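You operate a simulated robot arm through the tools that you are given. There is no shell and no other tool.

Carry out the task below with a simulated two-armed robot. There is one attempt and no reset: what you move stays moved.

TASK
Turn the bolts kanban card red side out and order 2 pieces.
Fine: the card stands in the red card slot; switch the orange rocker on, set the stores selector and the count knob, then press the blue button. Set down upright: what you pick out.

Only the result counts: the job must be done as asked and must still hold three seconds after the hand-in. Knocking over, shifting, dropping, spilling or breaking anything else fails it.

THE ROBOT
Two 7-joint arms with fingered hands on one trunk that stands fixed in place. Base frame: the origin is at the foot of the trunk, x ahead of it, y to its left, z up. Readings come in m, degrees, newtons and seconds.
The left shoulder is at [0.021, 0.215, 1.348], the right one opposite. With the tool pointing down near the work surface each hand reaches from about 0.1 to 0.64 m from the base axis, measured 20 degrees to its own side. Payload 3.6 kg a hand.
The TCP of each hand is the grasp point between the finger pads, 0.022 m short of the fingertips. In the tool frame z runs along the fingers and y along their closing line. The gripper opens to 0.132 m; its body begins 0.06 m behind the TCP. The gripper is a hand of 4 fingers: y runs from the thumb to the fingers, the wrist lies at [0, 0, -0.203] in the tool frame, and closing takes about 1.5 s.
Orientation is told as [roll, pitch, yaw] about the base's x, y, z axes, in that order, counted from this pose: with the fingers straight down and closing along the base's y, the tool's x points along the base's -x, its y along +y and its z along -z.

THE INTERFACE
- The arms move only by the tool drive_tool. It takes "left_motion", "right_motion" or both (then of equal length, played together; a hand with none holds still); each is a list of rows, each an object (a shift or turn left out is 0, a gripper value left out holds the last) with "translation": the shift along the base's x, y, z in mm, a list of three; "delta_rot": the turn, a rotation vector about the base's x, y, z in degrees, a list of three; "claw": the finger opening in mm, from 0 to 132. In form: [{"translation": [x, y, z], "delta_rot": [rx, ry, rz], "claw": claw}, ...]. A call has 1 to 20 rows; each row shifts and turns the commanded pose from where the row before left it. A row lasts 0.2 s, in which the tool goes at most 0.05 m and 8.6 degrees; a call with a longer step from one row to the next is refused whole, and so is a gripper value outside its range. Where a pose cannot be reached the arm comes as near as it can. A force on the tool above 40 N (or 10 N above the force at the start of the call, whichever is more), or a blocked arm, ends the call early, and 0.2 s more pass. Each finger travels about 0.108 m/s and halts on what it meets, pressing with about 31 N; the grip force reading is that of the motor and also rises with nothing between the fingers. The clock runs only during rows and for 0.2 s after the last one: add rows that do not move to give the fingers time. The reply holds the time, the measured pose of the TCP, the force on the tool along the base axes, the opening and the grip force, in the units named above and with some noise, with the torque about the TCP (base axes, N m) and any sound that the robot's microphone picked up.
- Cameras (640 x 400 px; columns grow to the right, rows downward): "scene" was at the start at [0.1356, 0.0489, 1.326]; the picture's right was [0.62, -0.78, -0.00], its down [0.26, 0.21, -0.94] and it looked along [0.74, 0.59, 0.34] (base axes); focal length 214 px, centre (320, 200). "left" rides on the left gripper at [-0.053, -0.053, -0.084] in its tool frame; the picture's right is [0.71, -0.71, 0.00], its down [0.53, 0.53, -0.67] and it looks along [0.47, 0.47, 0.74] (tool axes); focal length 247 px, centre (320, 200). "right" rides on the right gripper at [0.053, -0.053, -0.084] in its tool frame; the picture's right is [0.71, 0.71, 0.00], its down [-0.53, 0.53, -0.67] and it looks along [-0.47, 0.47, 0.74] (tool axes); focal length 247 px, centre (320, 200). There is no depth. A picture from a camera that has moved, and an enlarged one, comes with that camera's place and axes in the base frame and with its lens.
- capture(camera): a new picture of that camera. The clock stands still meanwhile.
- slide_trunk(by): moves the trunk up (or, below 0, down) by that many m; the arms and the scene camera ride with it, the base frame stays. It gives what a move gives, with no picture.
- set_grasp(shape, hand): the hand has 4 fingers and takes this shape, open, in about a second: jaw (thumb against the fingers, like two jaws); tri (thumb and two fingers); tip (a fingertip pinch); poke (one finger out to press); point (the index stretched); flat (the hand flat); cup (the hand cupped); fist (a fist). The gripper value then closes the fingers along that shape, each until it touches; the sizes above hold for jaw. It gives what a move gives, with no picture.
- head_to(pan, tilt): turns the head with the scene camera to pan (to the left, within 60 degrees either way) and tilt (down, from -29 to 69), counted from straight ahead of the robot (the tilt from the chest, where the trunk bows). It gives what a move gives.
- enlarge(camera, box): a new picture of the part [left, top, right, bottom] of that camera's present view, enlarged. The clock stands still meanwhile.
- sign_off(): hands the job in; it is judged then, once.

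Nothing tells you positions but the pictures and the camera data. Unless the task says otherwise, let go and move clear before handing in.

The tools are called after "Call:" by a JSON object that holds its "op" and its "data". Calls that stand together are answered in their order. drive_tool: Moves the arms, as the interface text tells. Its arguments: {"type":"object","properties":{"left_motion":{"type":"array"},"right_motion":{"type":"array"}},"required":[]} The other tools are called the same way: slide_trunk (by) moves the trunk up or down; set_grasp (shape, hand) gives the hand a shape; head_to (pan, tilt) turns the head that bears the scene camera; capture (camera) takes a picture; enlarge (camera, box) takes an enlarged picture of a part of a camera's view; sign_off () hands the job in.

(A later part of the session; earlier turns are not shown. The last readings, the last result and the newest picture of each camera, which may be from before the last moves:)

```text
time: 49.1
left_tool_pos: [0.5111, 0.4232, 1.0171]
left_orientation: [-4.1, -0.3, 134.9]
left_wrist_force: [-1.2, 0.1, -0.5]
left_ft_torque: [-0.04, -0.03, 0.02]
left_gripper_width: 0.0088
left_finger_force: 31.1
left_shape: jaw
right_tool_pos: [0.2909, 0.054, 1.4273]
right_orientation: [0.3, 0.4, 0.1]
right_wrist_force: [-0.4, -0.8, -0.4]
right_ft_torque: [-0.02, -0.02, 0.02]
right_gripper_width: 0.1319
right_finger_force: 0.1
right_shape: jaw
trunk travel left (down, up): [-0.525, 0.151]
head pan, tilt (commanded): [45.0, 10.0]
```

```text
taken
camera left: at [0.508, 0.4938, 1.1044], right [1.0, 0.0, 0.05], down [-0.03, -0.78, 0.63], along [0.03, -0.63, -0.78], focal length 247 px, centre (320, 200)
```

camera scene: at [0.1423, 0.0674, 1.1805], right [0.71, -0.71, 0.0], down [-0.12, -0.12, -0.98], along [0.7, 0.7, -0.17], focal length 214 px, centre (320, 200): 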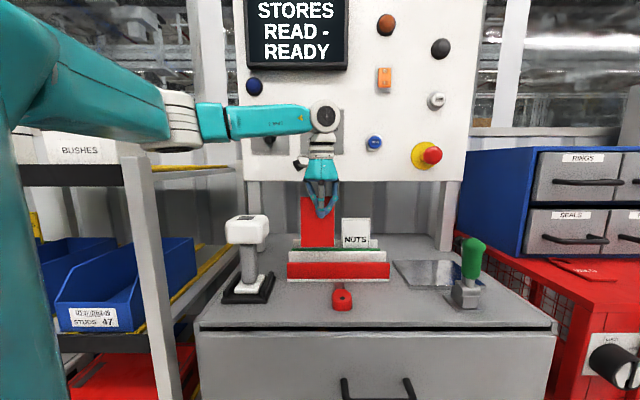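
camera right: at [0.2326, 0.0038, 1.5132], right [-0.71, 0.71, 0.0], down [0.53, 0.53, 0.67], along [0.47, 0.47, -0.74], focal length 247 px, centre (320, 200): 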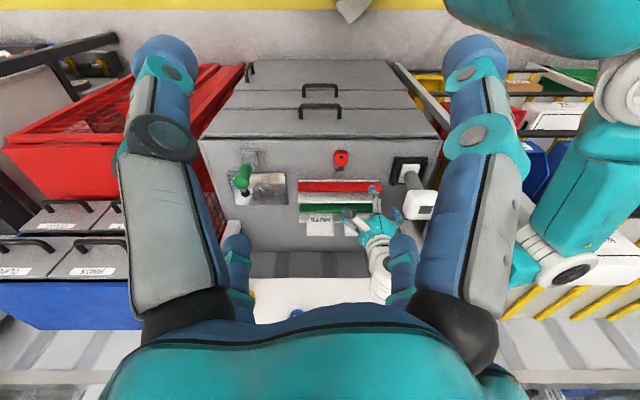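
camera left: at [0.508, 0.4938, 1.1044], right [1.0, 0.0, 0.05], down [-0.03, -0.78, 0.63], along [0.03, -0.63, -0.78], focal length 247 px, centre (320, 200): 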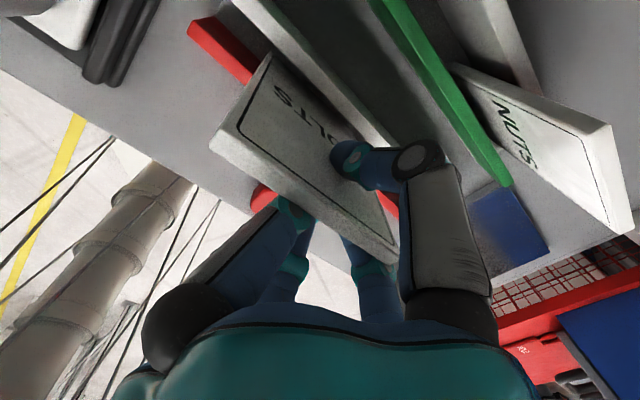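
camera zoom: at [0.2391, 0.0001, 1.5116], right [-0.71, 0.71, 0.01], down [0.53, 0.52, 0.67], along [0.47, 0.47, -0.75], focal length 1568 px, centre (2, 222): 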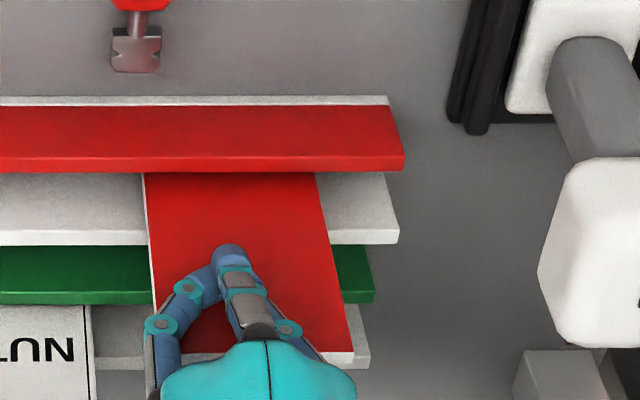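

The head and right hand shifted a few millimetres during that descent, so some part of the left arm is probably pressing on something (perhaps the elbow on the shelf). I stop and look before moving anything.

Call:
{"op": "capture", "data": {"camera": "scene"}}

Call:
{"op": "capture", "data": {"camera": "right"}}

Call:
{"op": "enlarge", "data": {"camera": "scene", "box": [0, 60, 260, 260]}}

Call:
{"op": "enlarge", "data": {"camera": "right", "box": [480, 150, 640, 400]}}

```text
taken
camera scene: at [0.1486, 0.0642, 1.1793], right [0.71, -0.71, -0.01], down [-0.13, -0.12, -0.98], along [0.7, 0.7, -0.18], focal length 214 px, centre (320, 200)
```

scene: 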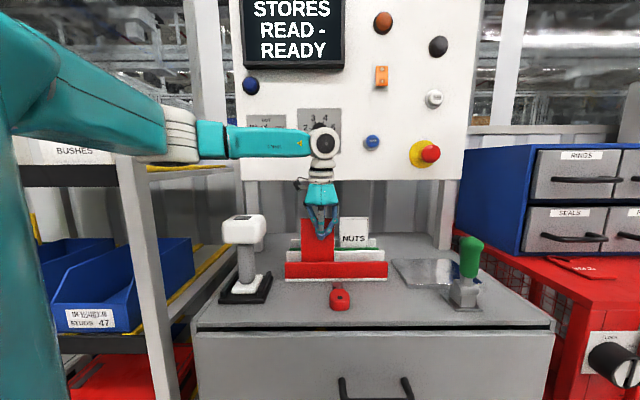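

```text
taken
camera right: at [0.2391, 0.0001, 1.5116], right [-0.71, 0.71, 0.01], down [0.53, 0.52, 0.67], along [0.47, 0.47, -0.75], focal length 247 px, centre (320, 200)
```

right: 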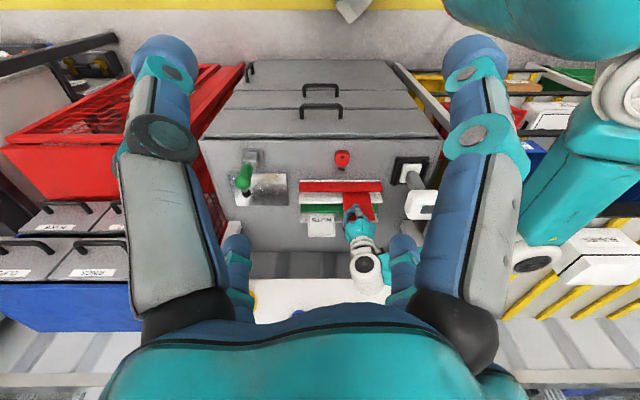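

```text
2.00 times, centred on (130, 160) of scene
camera zoom: at [0.1486, 0.0642, 1.1793], right [0.71, -0.71, -0.01], down [-0.13, -0.12, -0.98], along [0.7, 0.7, -0.18], focal length 429 px, centre (700, 280)
```

zoom: 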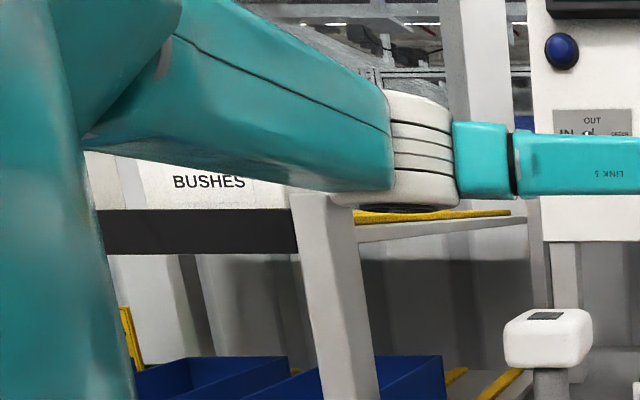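

```text
1.60 times, centred on (560, 275) of right
camera zoom: at [0.2391, 0.0001, 1.5116], right [-0.71, 0.71, 0.01], down [0.53, 0.52, 0.67], along [0.47, 0.47, -0.75], focal length 395 px, centre (-64, 80)
```

zoom: 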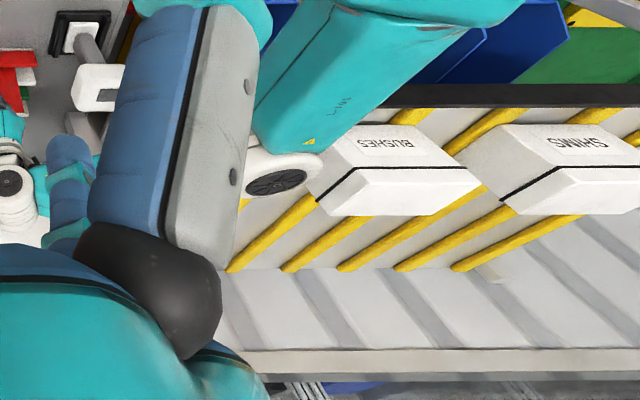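

The card is in the slot mouth with little wrist force, but the trunk leans about 0.4°, so I want to find the contact. I turn the head to inspect the elbow and shelf.

Call:
{"op": "head_to", "data": {"pan": 60, "tilt": 15}}

Call:
{"op": "capture", "data": {"camera": "scene"}}

Call:
{"op": "enlarge", "data": {"camera": "right", "box": [500, 180, 640, 300]}}

```text
time: 49.8
left_tool_pos: [0.5115, 0.4218, 1.0172]
left_orientation: [-4.1, -0.3, 134.8]
left_wrist_force: [1.1, 0.0, -0.6]
left_ft_torque: [-0.03, -0.01, 0.0]
left_gripper_width: 0.0091
left_finger_force: 31.5
left_shape: jaw
right_tool_pos: [0.2915, 0.0559, 1.4285]
right_orientation: [0.1, 0.3, 0.0]
right_wrist_force: [-0.5, -0.2, 0.3]
right_ft_torque: [0.02, -0.02, 0.0]
right_gripper_width: 0.132
right_finger_force: 0.1
right_shape: jaw
trunk travel left (down, up): [-0.525, 0.151]
head pan, tilt (commanded): [60.0, 15.0]
```

```text
taken
camera scene: at [0.1292, 0.0799, 1.1718], right [0.87, -0.5, -0.01], down [-0.14, -0.22, -0.97], along [0.48, 0.84, -0.26], focal length 214 px, centre (320, 200)
```

scene: 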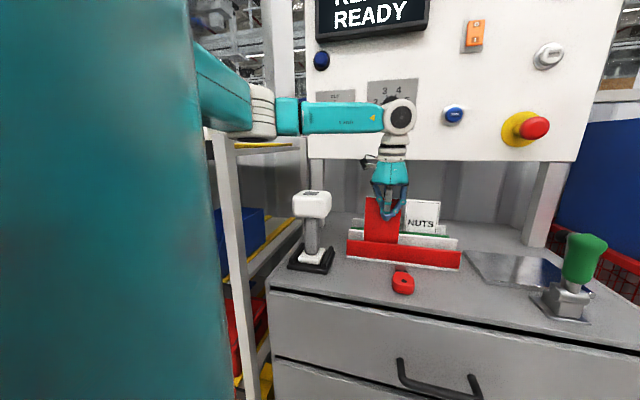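

```text
3.33 times, centred on (570, 240) of right
camera zoom: at [0.239, 0.0006, 1.5121], right [-0.71, 0.71, 0.01], down [0.53, 0.52, 0.67], along [0.47, 0.47, -0.75], focal length 823 px, centre (-513, 67)
```

zoom: 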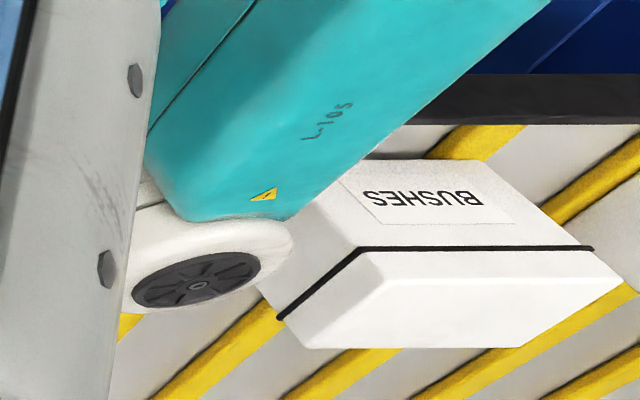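

By measurement neither elbow nor box is touching, and the box hasn't moved, so I check whether the lean is changing with time by waiting a moment.

Call:
{"op": "drive_tool", "data": {"left_motion": [{"translation": [0, 0, 0]}, {"translation": [0, 0, 0]}, {"translation": [0, 0, 0]}]}}

Call:
{"op": "head_to", "data": {"pan": 45, "tilt": 10}}

Call:
{"op": "capture", "data": {"camera": "scene"}}

Call:
{"op": "enlarge", "data": {"camera": "scene", "box": [260, 180, 400, 290]}}

Call:
{"op": "enlarge", "data": {"camera": "right", "box": [320, 165, 420, 228]}}

```text
time: 50.6
left_tool_pos: [0.5111, 0.4239, 1.0189]
left_orientation: [-4.0, -0.2, 134.7]
left_wrist_force: [0.5, -0.3, -0.3]
left_ft_torque: [-0.03, 0.01, -0.02]
left_gripper_width: 0.0085
left_finger_force: 30.9
left_shape: jaw
right_tool_pos: [0.292, 0.0544, 1.4282]
right_orientation: [0.1, 0.2, -0.1]
right_wrist_force: [0.2, -0.3, -0.4]
right_ft_torque: [0.03, 0.01, 0.0]
right_gripper_width: 0.1319
right_finger_force: 0.0
right_shape: jaw
trunk travel left (down, up): [-0.525, 0.151]
head pan, tilt (commanded): [60.0, 15.0]
```

```text
time: 51.4
left_tool_pos: [0.5102, 0.4235, 1.0183]
left_orientation: [-4.2, -0.3, 134.7]
left_wrist_force: [-0.2, 0.4, 0.3]
left_ft_torque: [0.01, -0.02, 0.02]
left_gripper_width: 0.0089
left_finger_force: 30.9
left_shape: jaw
right_tool_pos: [0.2915, 0.0534, 1.4279]
right_orientation: [0.2, 0.3, 0.0]
right_wrist_force: [0.4, 0.8, -0.1]
right_ft_torque: [-0.01, -0.01, -0.01]
right_gripper_width: 0.132
right_finger_force: 0.1
right_shape: jaw
trunk travel left (down, up): [-0.525, 0.151]
head pan, tilt (commanded): [45.0, 10.0]
```

```text
taken
camera scene: at [0.1479, 0.0649, 1.1798], right [0.71, -0.71, -0.01], down [-0.13, -0.12, -0.98], along [0.69, 0.7, -0.18], focal length 214 px, centre (320, 200)
```

scene: 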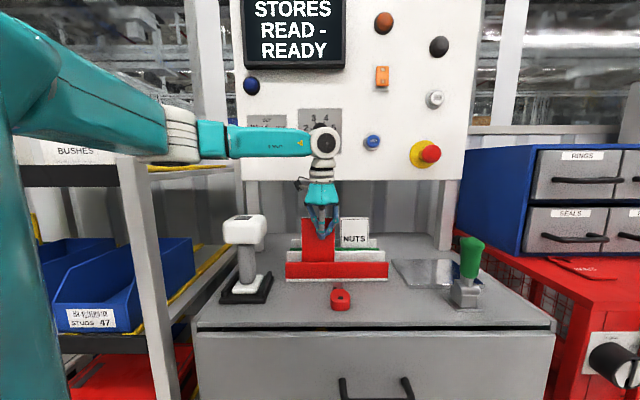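

```text
3.64 times, centred on (330, 235) of scene
camera zoom: at [0.1479, 0.0649, 1.1798], right [0.71, -0.71, -0.01], down [-0.13, -0.12, -0.98], along [0.69, 0.7, -0.18], focal length 780 px, centre (284, 73)
```

zoom: 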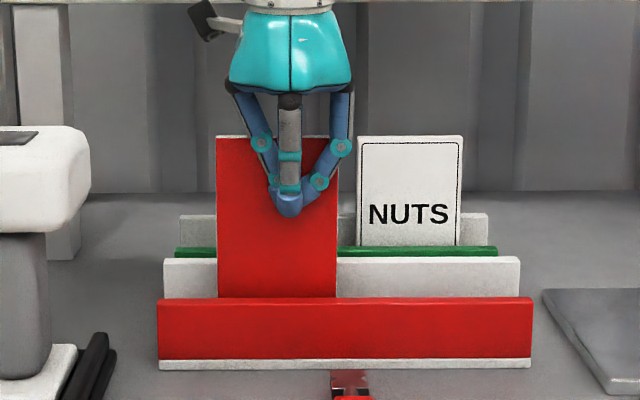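

```text
6.35 times, centred on (370, 196) of right
camera zoom: at [0.2387, 0.0007, 1.5122], right [-0.71, 0.71, 0.01], down [0.53, 0.52, 0.67], along [0.47, 0.47, -0.75], focal length 1568 px, centre (2, 222)
```

zoom: 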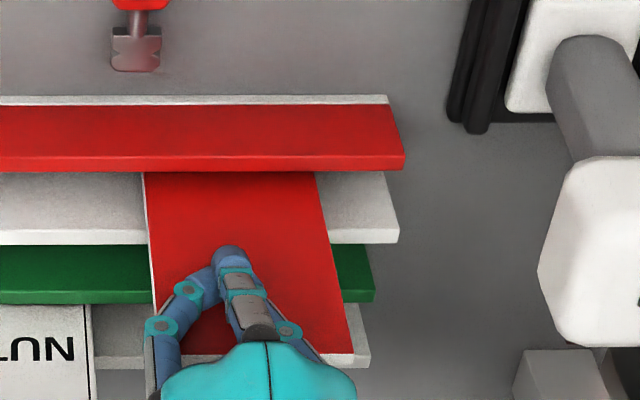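

The lean is steady and it began only during the last descent, so the elbow most likely met the shelf's top corner. I back the card straight up to confirm, and then raise the trunk so the elbow rides higher.

Call:
{"op": "drive_tool", "data": {"left_motion": [{"translation": [0, 0, 9]}, {"translation": [0, 0, 9]}, {"translation": [0, 0, 9]}, {"translation": [0, 0, 9]}, {"translation": [0, 0, 9]}, {"translation": [0, 0, 9]}, {"translation": [0, 0, 0]}]}}

Call:
{"op": "capture", "data": {"camera": "scene"}}

Call:
{"op": "enlarge", "data": {"camera": "scene", "box": [0, 60, 260, 260]}}

Call:
{"op": "enlarge", "data": {"camera": "right", "box": [500, 180, 640, 300]}}

```text
time: 53.0
left_tool_pos: [0.5059, 0.4288, 1.0751]
left_orientation: [-4.4, -0.1, 135.1]
left_wrist_force: [-1.1, 0.1, -0.1]
left_ft_torque: [-0.01, 0.0, 0.0]
left_gripper_width: 0.009
left_finger_force: 30.7
left_shape: jaw
right_tool_pos: [0.2857, 0.0578, 1.4296]
right_orientation: [0.0, 0.1, 0.0]
right_wrist_force: [0.1, -0.1, -0.4]
right_ft_torque: [0.03, 0.01, 0.01]
right_gripper_width: 0.1318
right_finger_force: 0.0
right_shape: jaw
trunk travel left (down, up): [-0.525, 0.151]
head pan, tilt (commanded): [45.0, 10.0]
```

```text
taken
camera scene: at [0.1416, 0.0673, 1.1806], right [0.71, -0.71, 0.0], down [-0.12, -0.12, -0.98], along [0.7, 0.7, -0.17], focal length 214 px, centre (320, 200)
```

scene: 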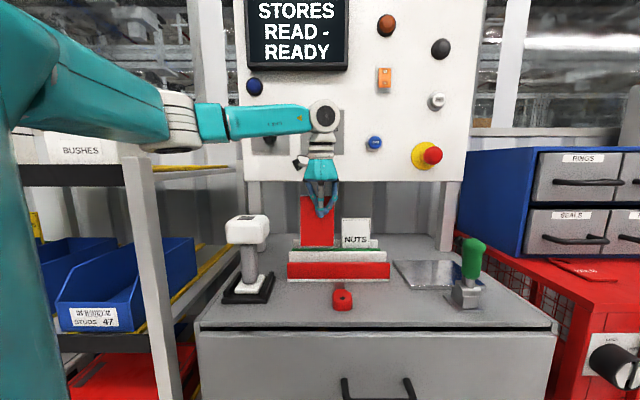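

```text
2.00 times, centred on (130, 160) of scene
camera zoom: at [0.1416, 0.0673, 1.1806], right [0.71, -0.71, 0.0], down [-0.12, -0.12, -0.98], along [0.7, 0.7, -0.17], focal length 429 px, centre (700, 280)
```

zoom: 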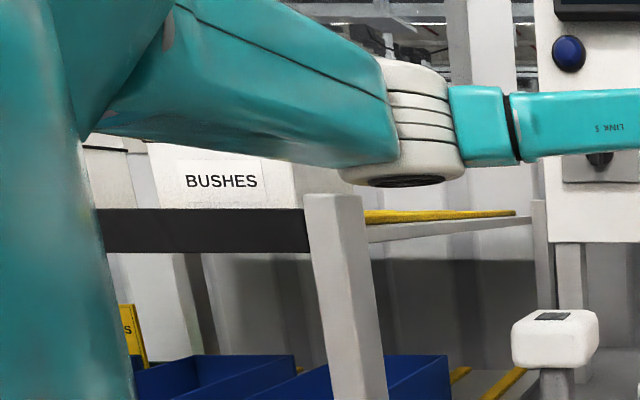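

```text
3.33 times, centred on (570, 240) of right
camera zoom: at [0.2319, 0.0039, 1.5133], right [-0.71, 0.71, 0.0], down [0.53, 0.53, 0.67], along [0.47, 0.47, -0.74], focal length 823 px, centre (-513, 67)
```

zoom: 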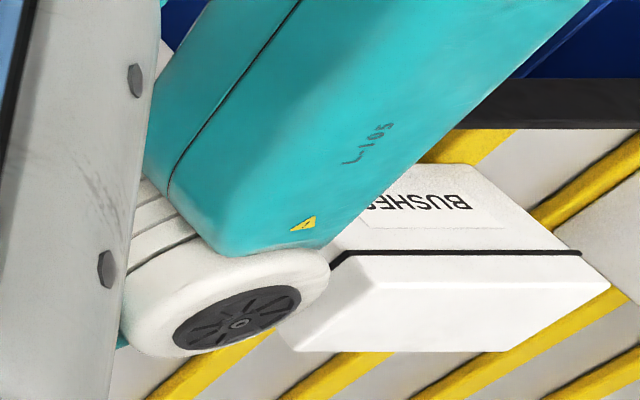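

Confirmed: backing up removed the lean, and nothing has moved on the shelf. I raise the trunk 0.15 m, then lower the hand the same amount so the elbow stays well above the shelf.

Call:
{"op": "slide_trunk", "data": {"by": 0.15}}

Call:
{"op": "drive_tool", "data": {"left_motion": [{"translation": [0, 0, -15]}, {"translation": [0, 0, -15]}, {"translation": [0, 0, -15]}, {"translation": [0, 0, -15]}, {"translation": [0, 0, -15]}, {"translation": [0, 0, -15]}, {"translation": [0, 0, -15]}, {"translation": [0, 0, -15]}, {"translation": [0, 0, -15]}, {"translation": [0, 0, -15]}, {"translation": [0, 0, 0]}]}}

Call:
{"op": "head_to", "data": {"pan": 45, "tilt": 20}}

Call:
{"op": "capture", "data": {"camera": "scene"}}

Call:
{"op": "capture", "data": {"camera": "right"}}

```text
time: 54.8
left_tool_pos: [0.5077, 0.427, 1.2247]
left_orientation: [-4.3, -0.1, 135.1]
left_wrist_force: [0.2, -0.4, -1.0]
left_ft_torque: [0.02, 0.01, -0.02]
left_gripper_width: 0.0091
left_finger_force: 31.1
left_shape: jaw
right_tool_pos: [0.2853, 0.0577, 1.5798]
right_orientation: [0.0, 0.1, 0.0]
right_wrist_force: [-0.3, 0.0, 0.4]
right_ft_torque: [-0.01, 0.02, 0.01]
right_gripper_width: 0.1321
right_finger_force: 0.0
right_shape: jaw
trunk travel left (down, up): [-0.675, 0.001]
head pan, tilt (commanded): [45.0, 10.0]
```

```text
time: 57.1
left_tool_pos: [0.5068, 0.4286, 1.0756]
left_orientation: [-4.3, -0.1, 135.0]
left_wrist_force: [0.3, 0.1, -0.8]
left_ft_torque: [0.0, 0.01, -0.01]
left_gripper_width: 0.0085
left_finger_force: 31.2
left_shape: jaw
right_tool_pos: [0.2859, 0.0576, 1.5787]
right_orientation: [0.0, 0.0, 0.0]
right_wrist_force: [0.4, 0.4, -0.4]
right_ft_torque: [-0.02, -0.05, -0.01]
right_gripper_width: 0.1319
right_finger_force: 0.1
right_shape: jaw
trunk travel left (down, up): [-0.675, 0.001]
head pan, tilt (commanded): [45.0, 10.0]
```

```text
time: 57.9
left_tool_pos: [0.5073, 0.4282, 1.0757]
left_orientation: [-4.2, -0.2, 135.0]
left_wrist_force: [-0.4, 0.4, 0.1]
left_ft_torque: [0.02, 0.01, 0.0]
left_gripper_width: 0.0091
left_finger_force: 31.0
left_shape: jaw
right_tool_pos: [0.285, 0.0575, 1.5794]
right_orientation: [0.1, 0.0, 0.0]
right_wrist_force: [0.5, -0.1, 0.2]
right_ft_torque: [0.01, 0.02, 0.0]
right_gripper_width: 0.1317
right_finger_force: 0.1
right_shape: jaw
trunk travel left (down, up): [-0.675, 0.001]
head pan, tilt (commanded): [45.0, 20.0]
```

```text
taken
camera scene: at [0.1421, 0.0674, 1.3148], right [0.71, -0.71, 0.0], down [-0.24, -0.24, -0.94], along [0.66, 0.66, -0.34], focal length 214 px, centre (320, 200)
```

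scene: 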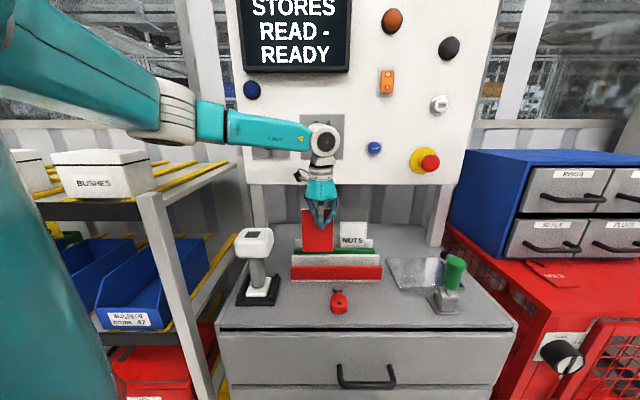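

```text
taken
camera right: at [0.2327, 0.0039, 1.6632], right [-0.71, 0.71, 0.0], down [0.53, 0.53, 0.67], along [0.47, 0.47, -0.74], focal length 247 px, centre (320, 200)
```

right: 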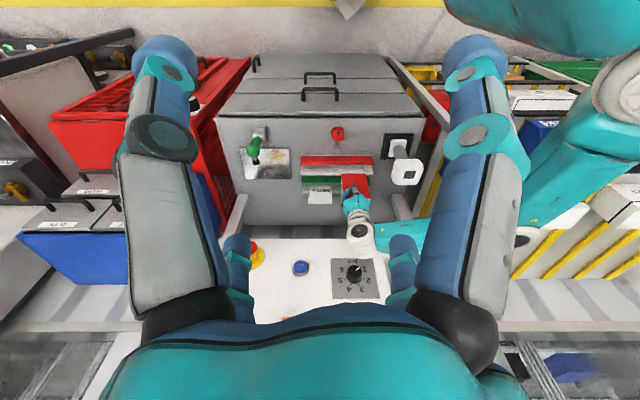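

The elbow is now clearly above the shelf. I re-check the card against the red slot from both cameras.

Call:
{"op": "enlarge", "data": {"camera": "scene", "box": [270, 190, 398, 290]}}

Call:
{"op": "enlarge", "data": {"camera": "right", "box": [290, 140, 418, 220]}}

```text
4.00 times, centred on (334, 240) of scene
camera zoom: at [0.1421, 0.0674, 1.3148], right [0.71, -0.71, 0.0], down [-0.24, -0.24, -0.94], along [0.66, 0.66, -0.34], focal length 858 px, centre (264, 40)
```

zoom: 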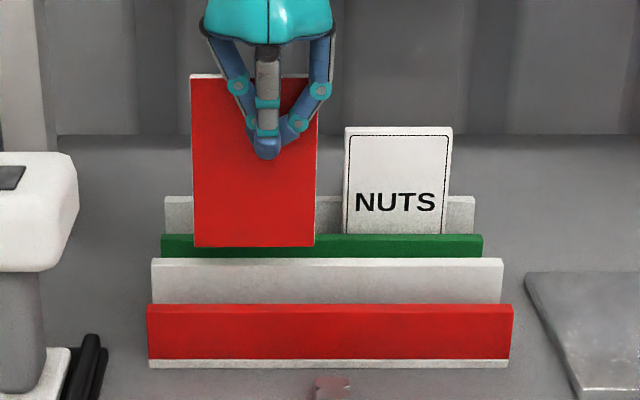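

```text
5.00 times, centred on (354, 180) of right
camera zoom: at [0.2327, 0.0039, 1.6632], right [-0.71, 0.71, 0.0], down [0.53, 0.53, 0.67], along [0.47, 0.47, -0.74], focal length 1235 px, centre (150, 300)
```

zoom: 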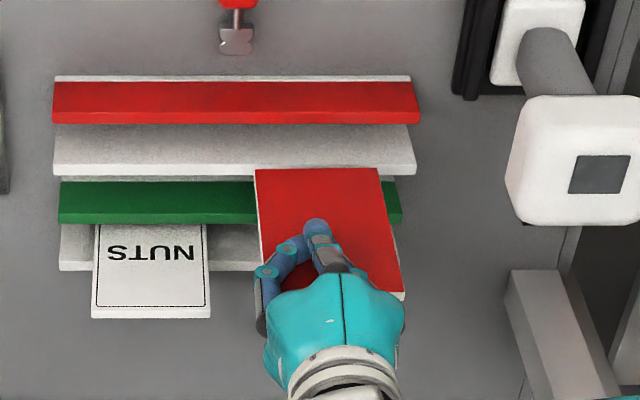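

The card is upright and centred over the red slot to within a few millimetres (slot n 0.661–0.686, card 0.672–0.679). I lower it in, stopping short of the floor to check.

Call:
{"op": "drive_tool", "data": {"left_motion": [{"translation": [-1.4, -1.4, 0]}, {"translation": [0, 0, -9]}, {"translation": [0, 0, -9]}, {"translation": [0, 0, -9]}, {"translation": [0, 0, -9]}, {"translation": [0, 0, -9]}, {"translation": [0, 0, -9]}, {"translation": [0, 0, -6]}, {"translation": [0, 0, -6]}, {"translation": [0, 0, -6]}, {"translation": [0, 0, 0]}]}}

Call:
{"op": "enlarge", "data": {"camera": "scene", "box": [270, 190, 398, 290]}}

Call:
{"op": "enlarge", "data": {"camera": "right", "box": [290, 140, 418, 220]}}

```text
time: 60.3
left_tool_pos: [0.5051, 0.4267, 1.0024]
left_orientation: [-4.4, 0.0, 135.0]
left_wrist_force: [-0.1, -0.5, -0.1]
left_ft_torque: [-0.03, -0.03, 0.01]
left_gripper_width: 0.0088
left_finger_force: 30.7
left_shape: jaw
right_tool_pos: [0.285, 0.057, 1.5788]
right_orientation: [0.0, 0.0, 0.0]
right_wrist_force: [0.8, -0.1, 0.4]
right_ft_torque: [-0.01, -0.02, 0.0]
right_gripper_width: 0.1318
right_finger_force: 0.1
right_shape: jaw
trunk travel left (down, up): [-0.675, 0.001]
head pan, tilt (commanded): [45.0, 20.0]
```

```text
4.00 times, centred on (334, 240) of scene
camera zoom: at [0.1421, 0.0674, 1.3148], right [0.71, -0.71, 0.0], down [-0.24, -0.24, -0.94], along [0.66, 0.66, -0.34], focal length 858 px, centre (264, 40)
```

zoom: 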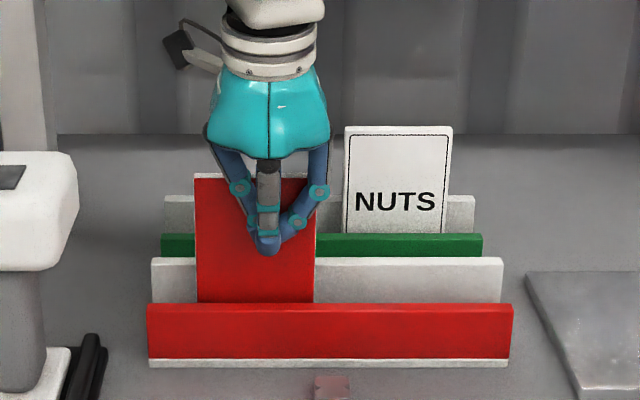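

```text
5.00 times, centred on (354, 180) of right
camera zoom: at [0.2326, 0.0038, 1.6632], right [-0.71, 0.71, 0.0], down [0.53, 0.53, 0.67], along [0.47, 0.47, -0.74], focal length 1235 px, centre (150, 300)
```

zoom: 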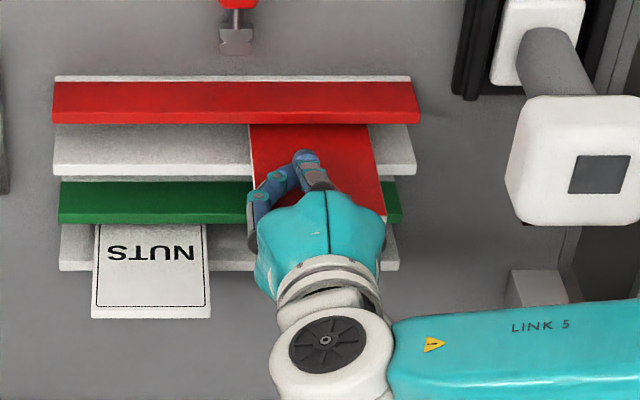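

No contact and no lean; the card's foot is about 8 mm above the slot floor. I lower in 2 mm steps and watch the force.

Call:
{"op": "drive_tool", "data": {"left_motion": [{"translation": [0, 0, -2]}, {"translation": [0, 0, -2]}, {"translation": [0, 0, -2]}, {"translation": [0, 0, 0]}]}}

Call:
{"op": "drive_tool", "data": {"left_motion": [{"translation": [0, 0, -2]}, {"translation": [0, 0, 0]}]}}

Call:
{"op": "drive_tool", "data": {"left_motion": [{"translation": [0, 0, -2]}, {"translation": [0, 0, 0]}]}}

```text
time: 61.3
left_tool_pos: [0.5061, 0.4253, 0.9972]
left_orientation: [-4.3, -0.1, 135.0]
left_wrist_force: [0.6, -1.0, -0.8]
left_ft_torque: [-0.02, 0.02, 0.03]
left_gripper_width: 0.0089
left_finger_force: 31.2
left_shape: jaw
right_tool_pos: [0.2844, 0.0572, 1.58]
right_orientation: [0.0, 0.0, 0.1]
right_wrist_force: [-0.1, -0.1, -0.7]
right_ft_torque: [0.0, -0.03, 0.03]
right_gripper_width: 0.132
right_finger_force: 0.0
right_shape: jaw
trunk travel left (down, up): [-0.675, 0.001]
head pan, tilt (commanded): [45.0, 20.0]
```

```text
time: 61.9
left_tool_pos: [0.5062, 0.4268, 0.9946]
left_orientation: [-4.3, -0.2, 135.0]
left_wrist_force: [0.6, -0.1, -1.0]
left_ft_torque: [-0.04, 0.03, 0.02]
left_gripper_width: 0.0086
left_finger_force: 31.4
left_shape: jaw
right_tool_pos: [0.284, 0.0573, 1.5795]
right_orientation: [0.0, 0.1, 0.0]
right_wrist_force: [-1.1, -0.8, 0.0]
right_ft_torque: [0.0, 0.02, 0.03]
right_gripper_width: 0.1323
right_finger_force: 0.0
right_shape: jaw
trunk travel left (down, up): [-0.675, 0.001]
head pan, tilt (commanded): [45.0, 20.0]
```

```text
time: 62.5
left_tool_pos: [0.5064, 0.4259, 0.9937]
left_orientation: [-4.4, 0.0, 135.1]
left_wrist_force: [-1.4, 1.7, 3.5]
left_ft_torque: [0.02, -0.03, 0.02]
left_gripper_width: 0.0088
left_finger_force: 31.1
left_shape: jaw
right_tool_pos: [0.2844, 0.0569, 1.5797]
right_orientation: [-0.1, 0.0, -0.1]
right_wrist_force: [0.0, 0.7, 0.0]
right_ft_torque: [0.04, -0.02, 0.02]
right_gripper_width: 0.1319
right_finger_force: 0.0
right_shape: jaw
trunk travel left (down, up): [-0.675, 0.001]
head pan, tilt (commanded): [45.0, 20.0]
```

Light floor contact at z≈0.993, so the card is standing on the slot floor. Before letting go I measure how upright it is, as it must stand on its own.

Call:
{"op": "enlarge", "data": {"camera": "scene", "box": [295, 215, 345, 265]}}

Call:
{"op": "enlarge", "data": {"camera": "right", "box": [330, 155, 380, 195]}}

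Call:
{"op": "capture", "data": {"camera": "left"}}

```text
8.00 times, centred on (320, 240) of scene
camera zoom: at [0.1417, 0.0671, 1.3149], right [0.71, -0.71, 0.0], down [-0.24, -0.24, -0.94], along [0.66, 0.66, -0.34], focal length 1716 px, centre (320, -120)
```

zoom: 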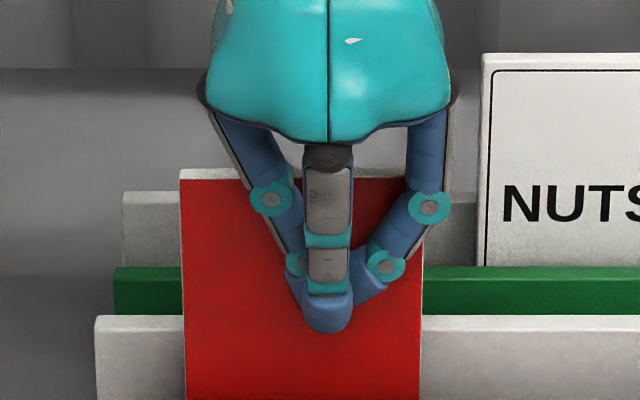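

```text
10.00 times, centred on (355, 175) of right
camera zoom: at [0.2321, 0.0035, 1.6634], right [-0.71, 0.71, 0.0], down [0.53, 0.53, 0.67], along [0.47, 0.47, -0.74], focal length 2470 px, centre (-30, 450)
```

zoom: 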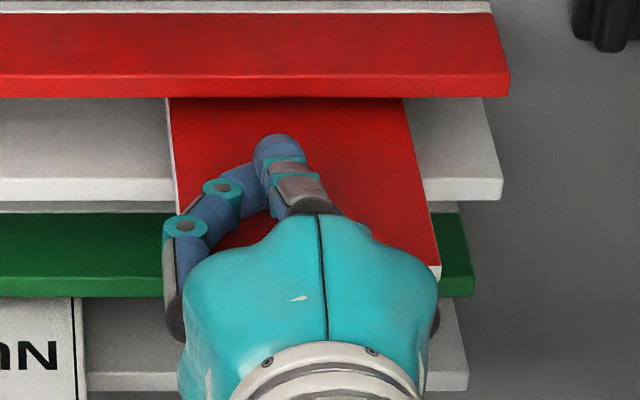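

```text
taken
camera left: at [0.5018, 0.4975, 1.0808], right [1.0, 0.0, 0.05], down [-0.03, -0.78, 0.63], along [0.04, -0.63, -0.78], focal length 247 px, centre (320, 200)
```

left: 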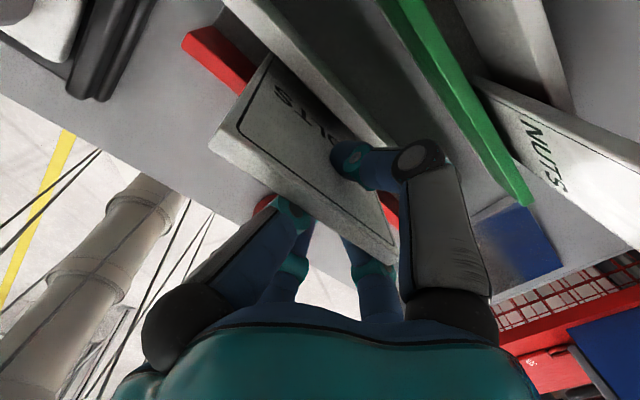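

I zoom further on the card's side edges to measure its tilt accurately before releasing.

Call:
{"op": "enlarge", "data": {"camera": "scene", "box": [298, 216, 314, 226]}}

Call:
{"op": "enlarge", "data": {"camera": "scene", "box": [298, 256, 314, 266]}}

Call:
{"op": "enlarge", "data": {"camera": "scene", "box": [324, 232, 340, 242]}}

Call:
{"op": "enlarge", "data": {"camera": "scene", "box": [324, 256, 340, 266]}}

Call:
{"op": "enlarge", "data": {"camera": "right", "box": [356, 160, 380, 180]}}

```text
16.00 times, centred on (306, 221) of scene
camera zoom: at [0.1417, 0.0671, 1.3149], right [0.71, -0.71, 0.0], down [-0.24, -0.24, -0.94], along [0.66, 0.66, -0.34], focal length 3432 px, centre (544, -136)
```

zoom: 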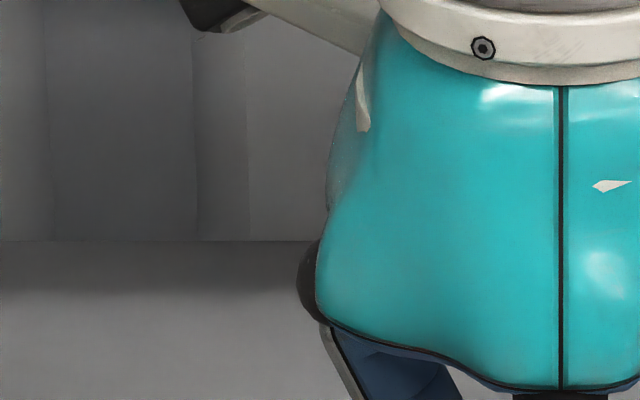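

```text
16.00 times, centred on (306, 261) of scene
camera zoom: at [0.1417, 0.0671, 1.3149], right [0.71, -0.71, 0.0], down [-0.24, -0.24, -0.94], along [0.66, 0.66, -0.34], focal length 3432 px, centre (544, -776)
```

zoom: 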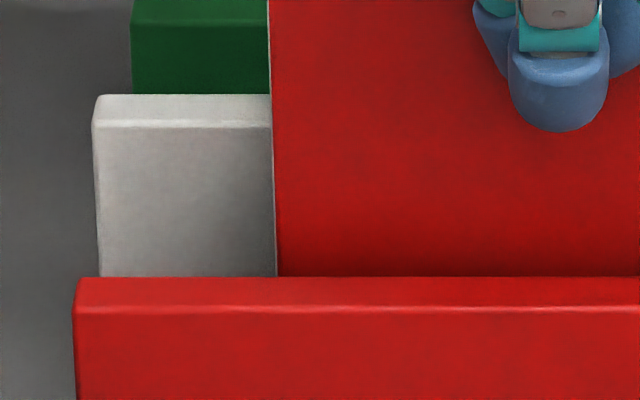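

```text
16.00 times, centred on (332, 237) of scene
camera zoom: at [0.1417, 0.0671, 1.3149], right [0.71, -0.71, 0.0], down [-0.24, -0.24, -0.94], along [0.66, 0.66, -0.34], focal length 3432 px, centre (128, -392)
```

zoom: 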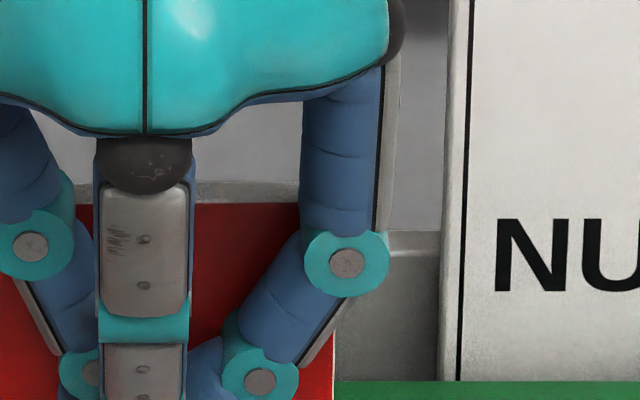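

```text
16.00 times, centred on (332, 261) of scene
camera zoom: at [0.1417, 0.0671, 1.3149], right [0.71, -0.71, 0.0], down [-0.24, -0.24, -0.94], along [0.66, 0.66, -0.34], focal length 3432 px, centre (128, -776)
```

zoom: 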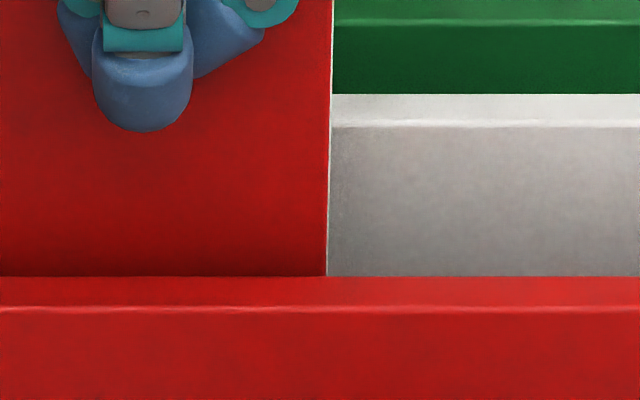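

```text
16.00 times, centred on (368, 170) of right
camera zoom: at [0.2321, 0.0035, 1.6634], right [-0.71, 0.71, 0.0], down [0.53, 0.53, 0.67], along [0.47, 0.47, -0.74], focal length 3952 px, centre (-448, 680)
```

zoom: 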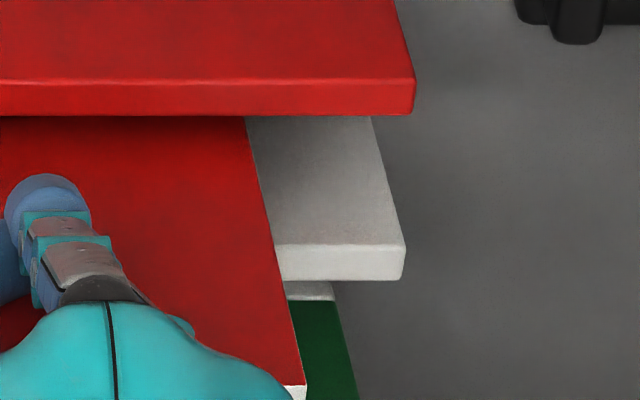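

Edge slopes match true vertical within about 1.5°, same as NUTS. I open the fingers slowly.

Call:
{"op": "drive_tool", "data": {"left_motion": [{"claw": 12}, {"claw": 15}, {"claw": 18}, {"claw": 22}, {"claw": 26}, {"claw": 32}, {"claw": 40}, {"claw": 50}, {"claw": 60}, {"claw": 70}, {"claw": 80}, {"claw": 90}, {"claw": 96}, {"translation": [0, 0, 0]}]}}

Call:
{"op": "enlarge", "data": {"camera": "scene", "box": [270, 190, 398, 290]}}

Call:
{"op": "enlarge", "data": {"camera": "right", "box": [290, 140, 418, 220]}}

Call:
{"op": "capture", "data": {"camera": "left"}}

```text
time: 65.5
left_tool_pos: [0.5072, 0.4275, 0.9929]
left_orientation: [-4.4, -0.1, 135.0]
left_wrist_force: [0.2, 0.2, 0.0]
left_ft_torque: [0.02, 0.01, 0.02]
left_gripper_width: 0.0956
left_finger_force: 0.0
left_shape: jaw
right_tool_pos: [0.2854, 0.0572, 1.5792]
right_orientation: [0.0, -0.1, 0.1]
right_wrist_force: [-0.2, 0.1, -1.0]
right_ft_torque: [0.0, 0.0, -0.02]
right_gripper_width: 0.132
right_finger_force: 0.0
right_shape: jaw
trunk travel left (down, up): [-0.675, 0.001]
head pan, tilt (commanded): [45.0, 20.0]
```

```text
4.00 times, centred on (334, 240) of scene
camera zoom: at [0.1421, 0.0673, 1.3148], right [0.71, -0.71, 0.0], down [-0.24, -0.24, -0.94], along [0.66, 0.66, -0.34], focal length 858 px, centre (264, 40)
```

zoom: 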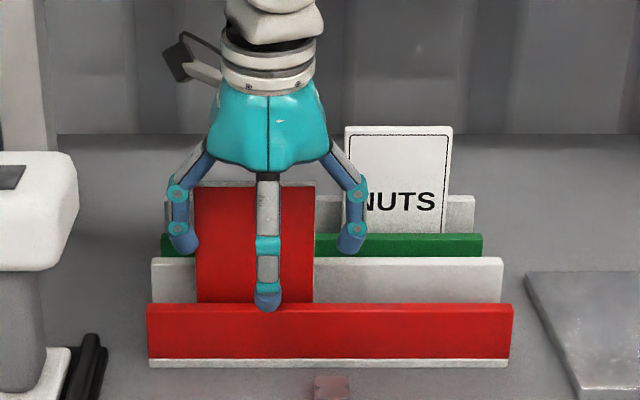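

```text
5.00 times, centred on (354, 180) of right
camera zoom: at [0.2326, 0.0038, 1.6632], right [-0.71, 0.71, 0.0], down [0.53, 0.53, 0.67], along [0.47, 0.47, -0.74], focal length 1235 px, centre (150, 300)
```

zoom: 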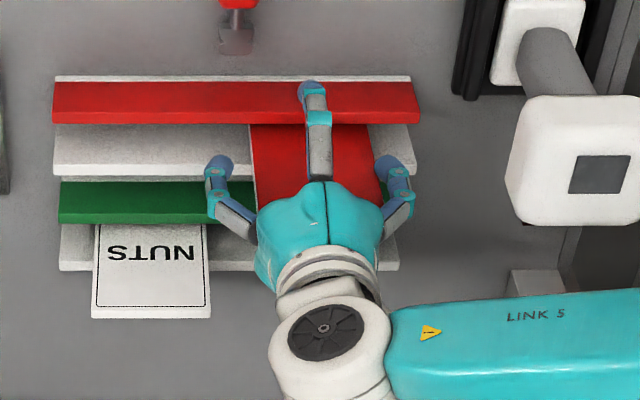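

```text
taken
camera left: at [0.5019, 0.4976, 1.0802], right [1.0, 0.0, 0.05], down [-0.03, -0.78, 0.63], along [0.04, -0.63, -0.78], focal length 247 px, centre (320, 200)
```

left: 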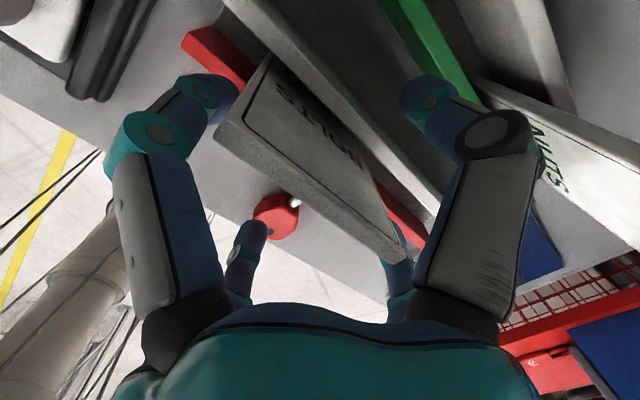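

The fingers are open and the card stands by itself in the red slot. I check its tilt before moving the hand away.

Call:
{"op": "enlarge", "data": {"camera": "scene", "box": [295, 225, 343, 265]}}

Call:
{"op": "enlarge", "data": {"camera": "scene", "box": [298, 256, 314, 266]}}

Call:
{"op": "enlarge", "data": {"camera": "scene", "box": [324, 256, 340, 266]}}

Call:
{"op": "enlarge", "data": {"camera": "right", "box": [356, 160, 380, 180]}}

```text
10.00 times, centred on (319, 245) of scene
camera zoom: at [0.1421, 0.0673, 1.3148], right [0.71, -0.71, 0.0], down [-0.24, -0.24, -0.94], along [0.66, 0.66, -0.34], focal length 2145 px, centre (330, -250)
```

zoom: 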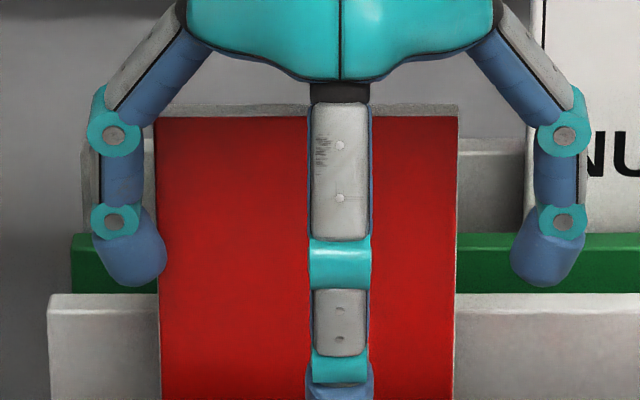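

```text
16.00 times, centred on (306, 261) of scene
camera zoom: at [0.1421, 0.0673, 1.3148], right [0.71, -0.71, 0.0], down [-0.24, -0.24, -0.94], along [0.66, 0.66, -0.34], focal length 3432 px, centre (544, -776)
```

zoom: 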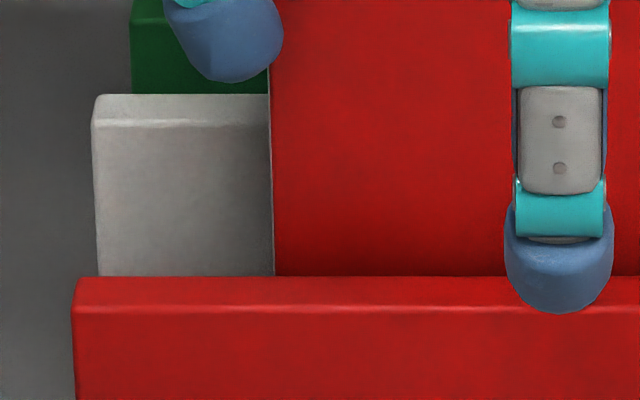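

```text
16.00 times, centred on (332, 261) of scene
camera zoom: at [0.1421, 0.0673, 1.3148], right [0.71, -0.71, 0.0], down [-0.24, -0.24, -0.94], along [0.66, 0.66, -0.34], focal length 3432 px, centre (128, -776)
```

zoom: 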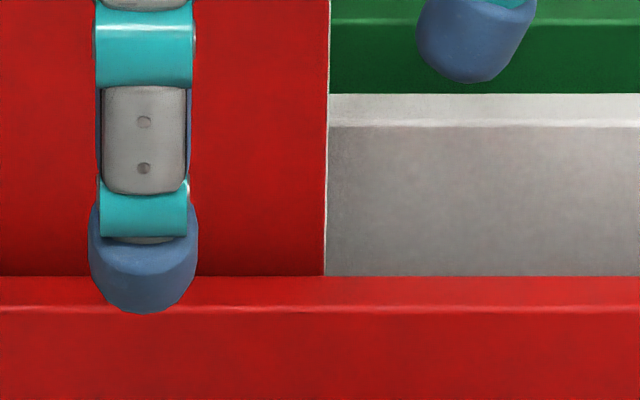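

```text
16.00 times, centred on (368, 170) of right
camera zoom: at [0.2326, 0.0038, 1.6632], right [-0.71, 0.71, 0.0], down [0.53, 0.53, 0.67], along [0.47, 0.47, -0.74], focal length 3952 px, centre (-448, 680)
```

zoom: 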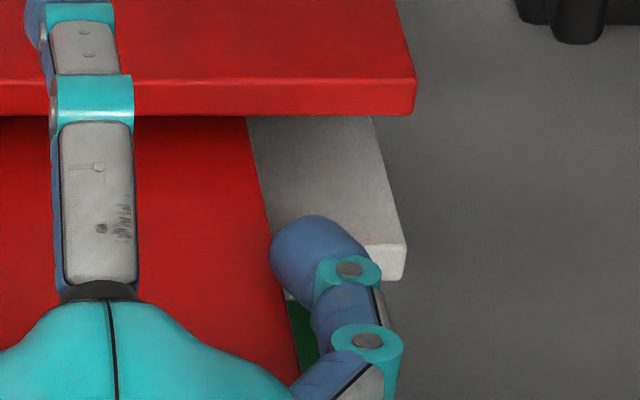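

The card stands with only a slight backward lean of a few degrees. One side digit overlaps the card edge from the front, so I open a little wider, shift the hand a few millimetres back, then rise straight up.

Call:
{"op": "drive_tool", "data": {"left_motion": [{"claw": 104}, {"claw": 112}, {"translation": [-2.5, -2.5, 0]}, {"translation": [-3, -3, 0]}, {"translation": [0, 0, 5]}, {"translation": [0, 0, 10]}, {"translation": [0, 0, 12]}, {"translation": [0, 0, 12]}, {"translation": [0, 0, 12]}, {"translation": [0, 0, 12]}, {"translation": [0, 0, 12]}, {"translation": [0, 0, 0]}]}}

Call:
{"op": "capture", "data": {"camera": "scene"}}

Call:
{"op": "enlarge", "data": {"camera": "scene", "box": [270, 190, 398, 290]}}

Call:
{"op": "capture", "data": {"camera": "left"}}

```text
time: 68.1
left_tool_pos: [0.5003, 0.4227, 1.0688]
left_orientation: [-4.3, -0.1, 135.0]
left_wrist_force: [0.2, -0.1, 0.2]
left_ft_torque: [-0.01, 0.01, 0.0]
left_gripper_width: 0.1116
left_finger_force: 0.0
left_shape: jaw
right_tool_pos: [0.2845, 0.0572, 1.58]
right_orientation: [0.0, 0.0, 0.0]
right_wrist_force: [1.0, 1.0, 0.1]
right_ft_torque: [0.05, 0.04, -0.03]
right_gripper_width: 0.1316
right_finger_force: 0.0
right_shape: jaw
trunk travel left (down, up): [-0.675, 0.001]
head pan, tilt (commanded): [45.0, 20.0]
```

```text
taken
camera scene: at [0.1421, 0.0674, 1.3148], right [0.71, -0.71, 0.0], down [-0.24, -0.24, -0.94], along [0.66, 0.66, -0.34], focal length 214 px, centre (320, 200)
```

scene: 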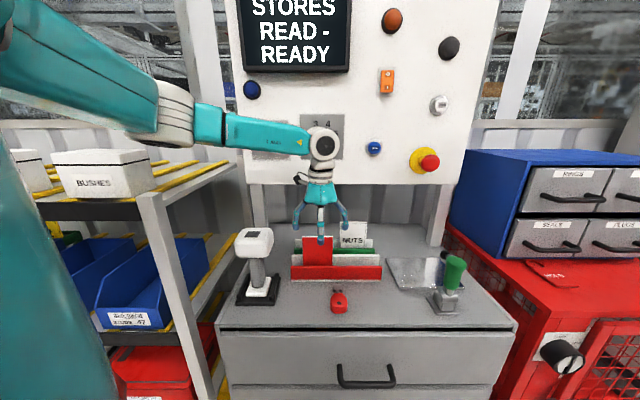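

```text
4.00 times, centred on (334, 240) of scene
camera zoom: at [0.1421, 0.0674, 1.3148], right [0.71, -0.71, 0.0], down [-0.24, -0.24, -0.94], along [0.66, 0.66, -0.34], focal length 858 px, centre (264, 40)
```

zoom: 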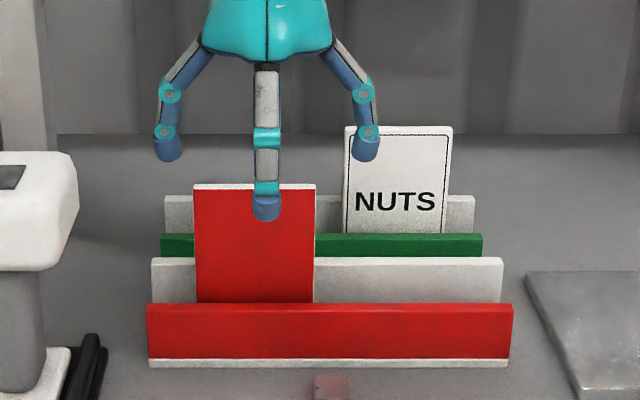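

```text
taken
camera left: at [0.4963, 0.4931, 1.1556], right [1.0, 0.0, 0.05], down [-0.03, -0.78, 0.63], along [0.04, -0.63, -0.78], focal length 247 px, centre (320, 200)
```

left: 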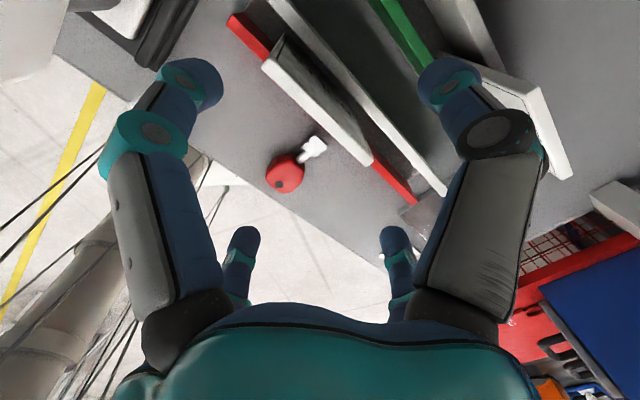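

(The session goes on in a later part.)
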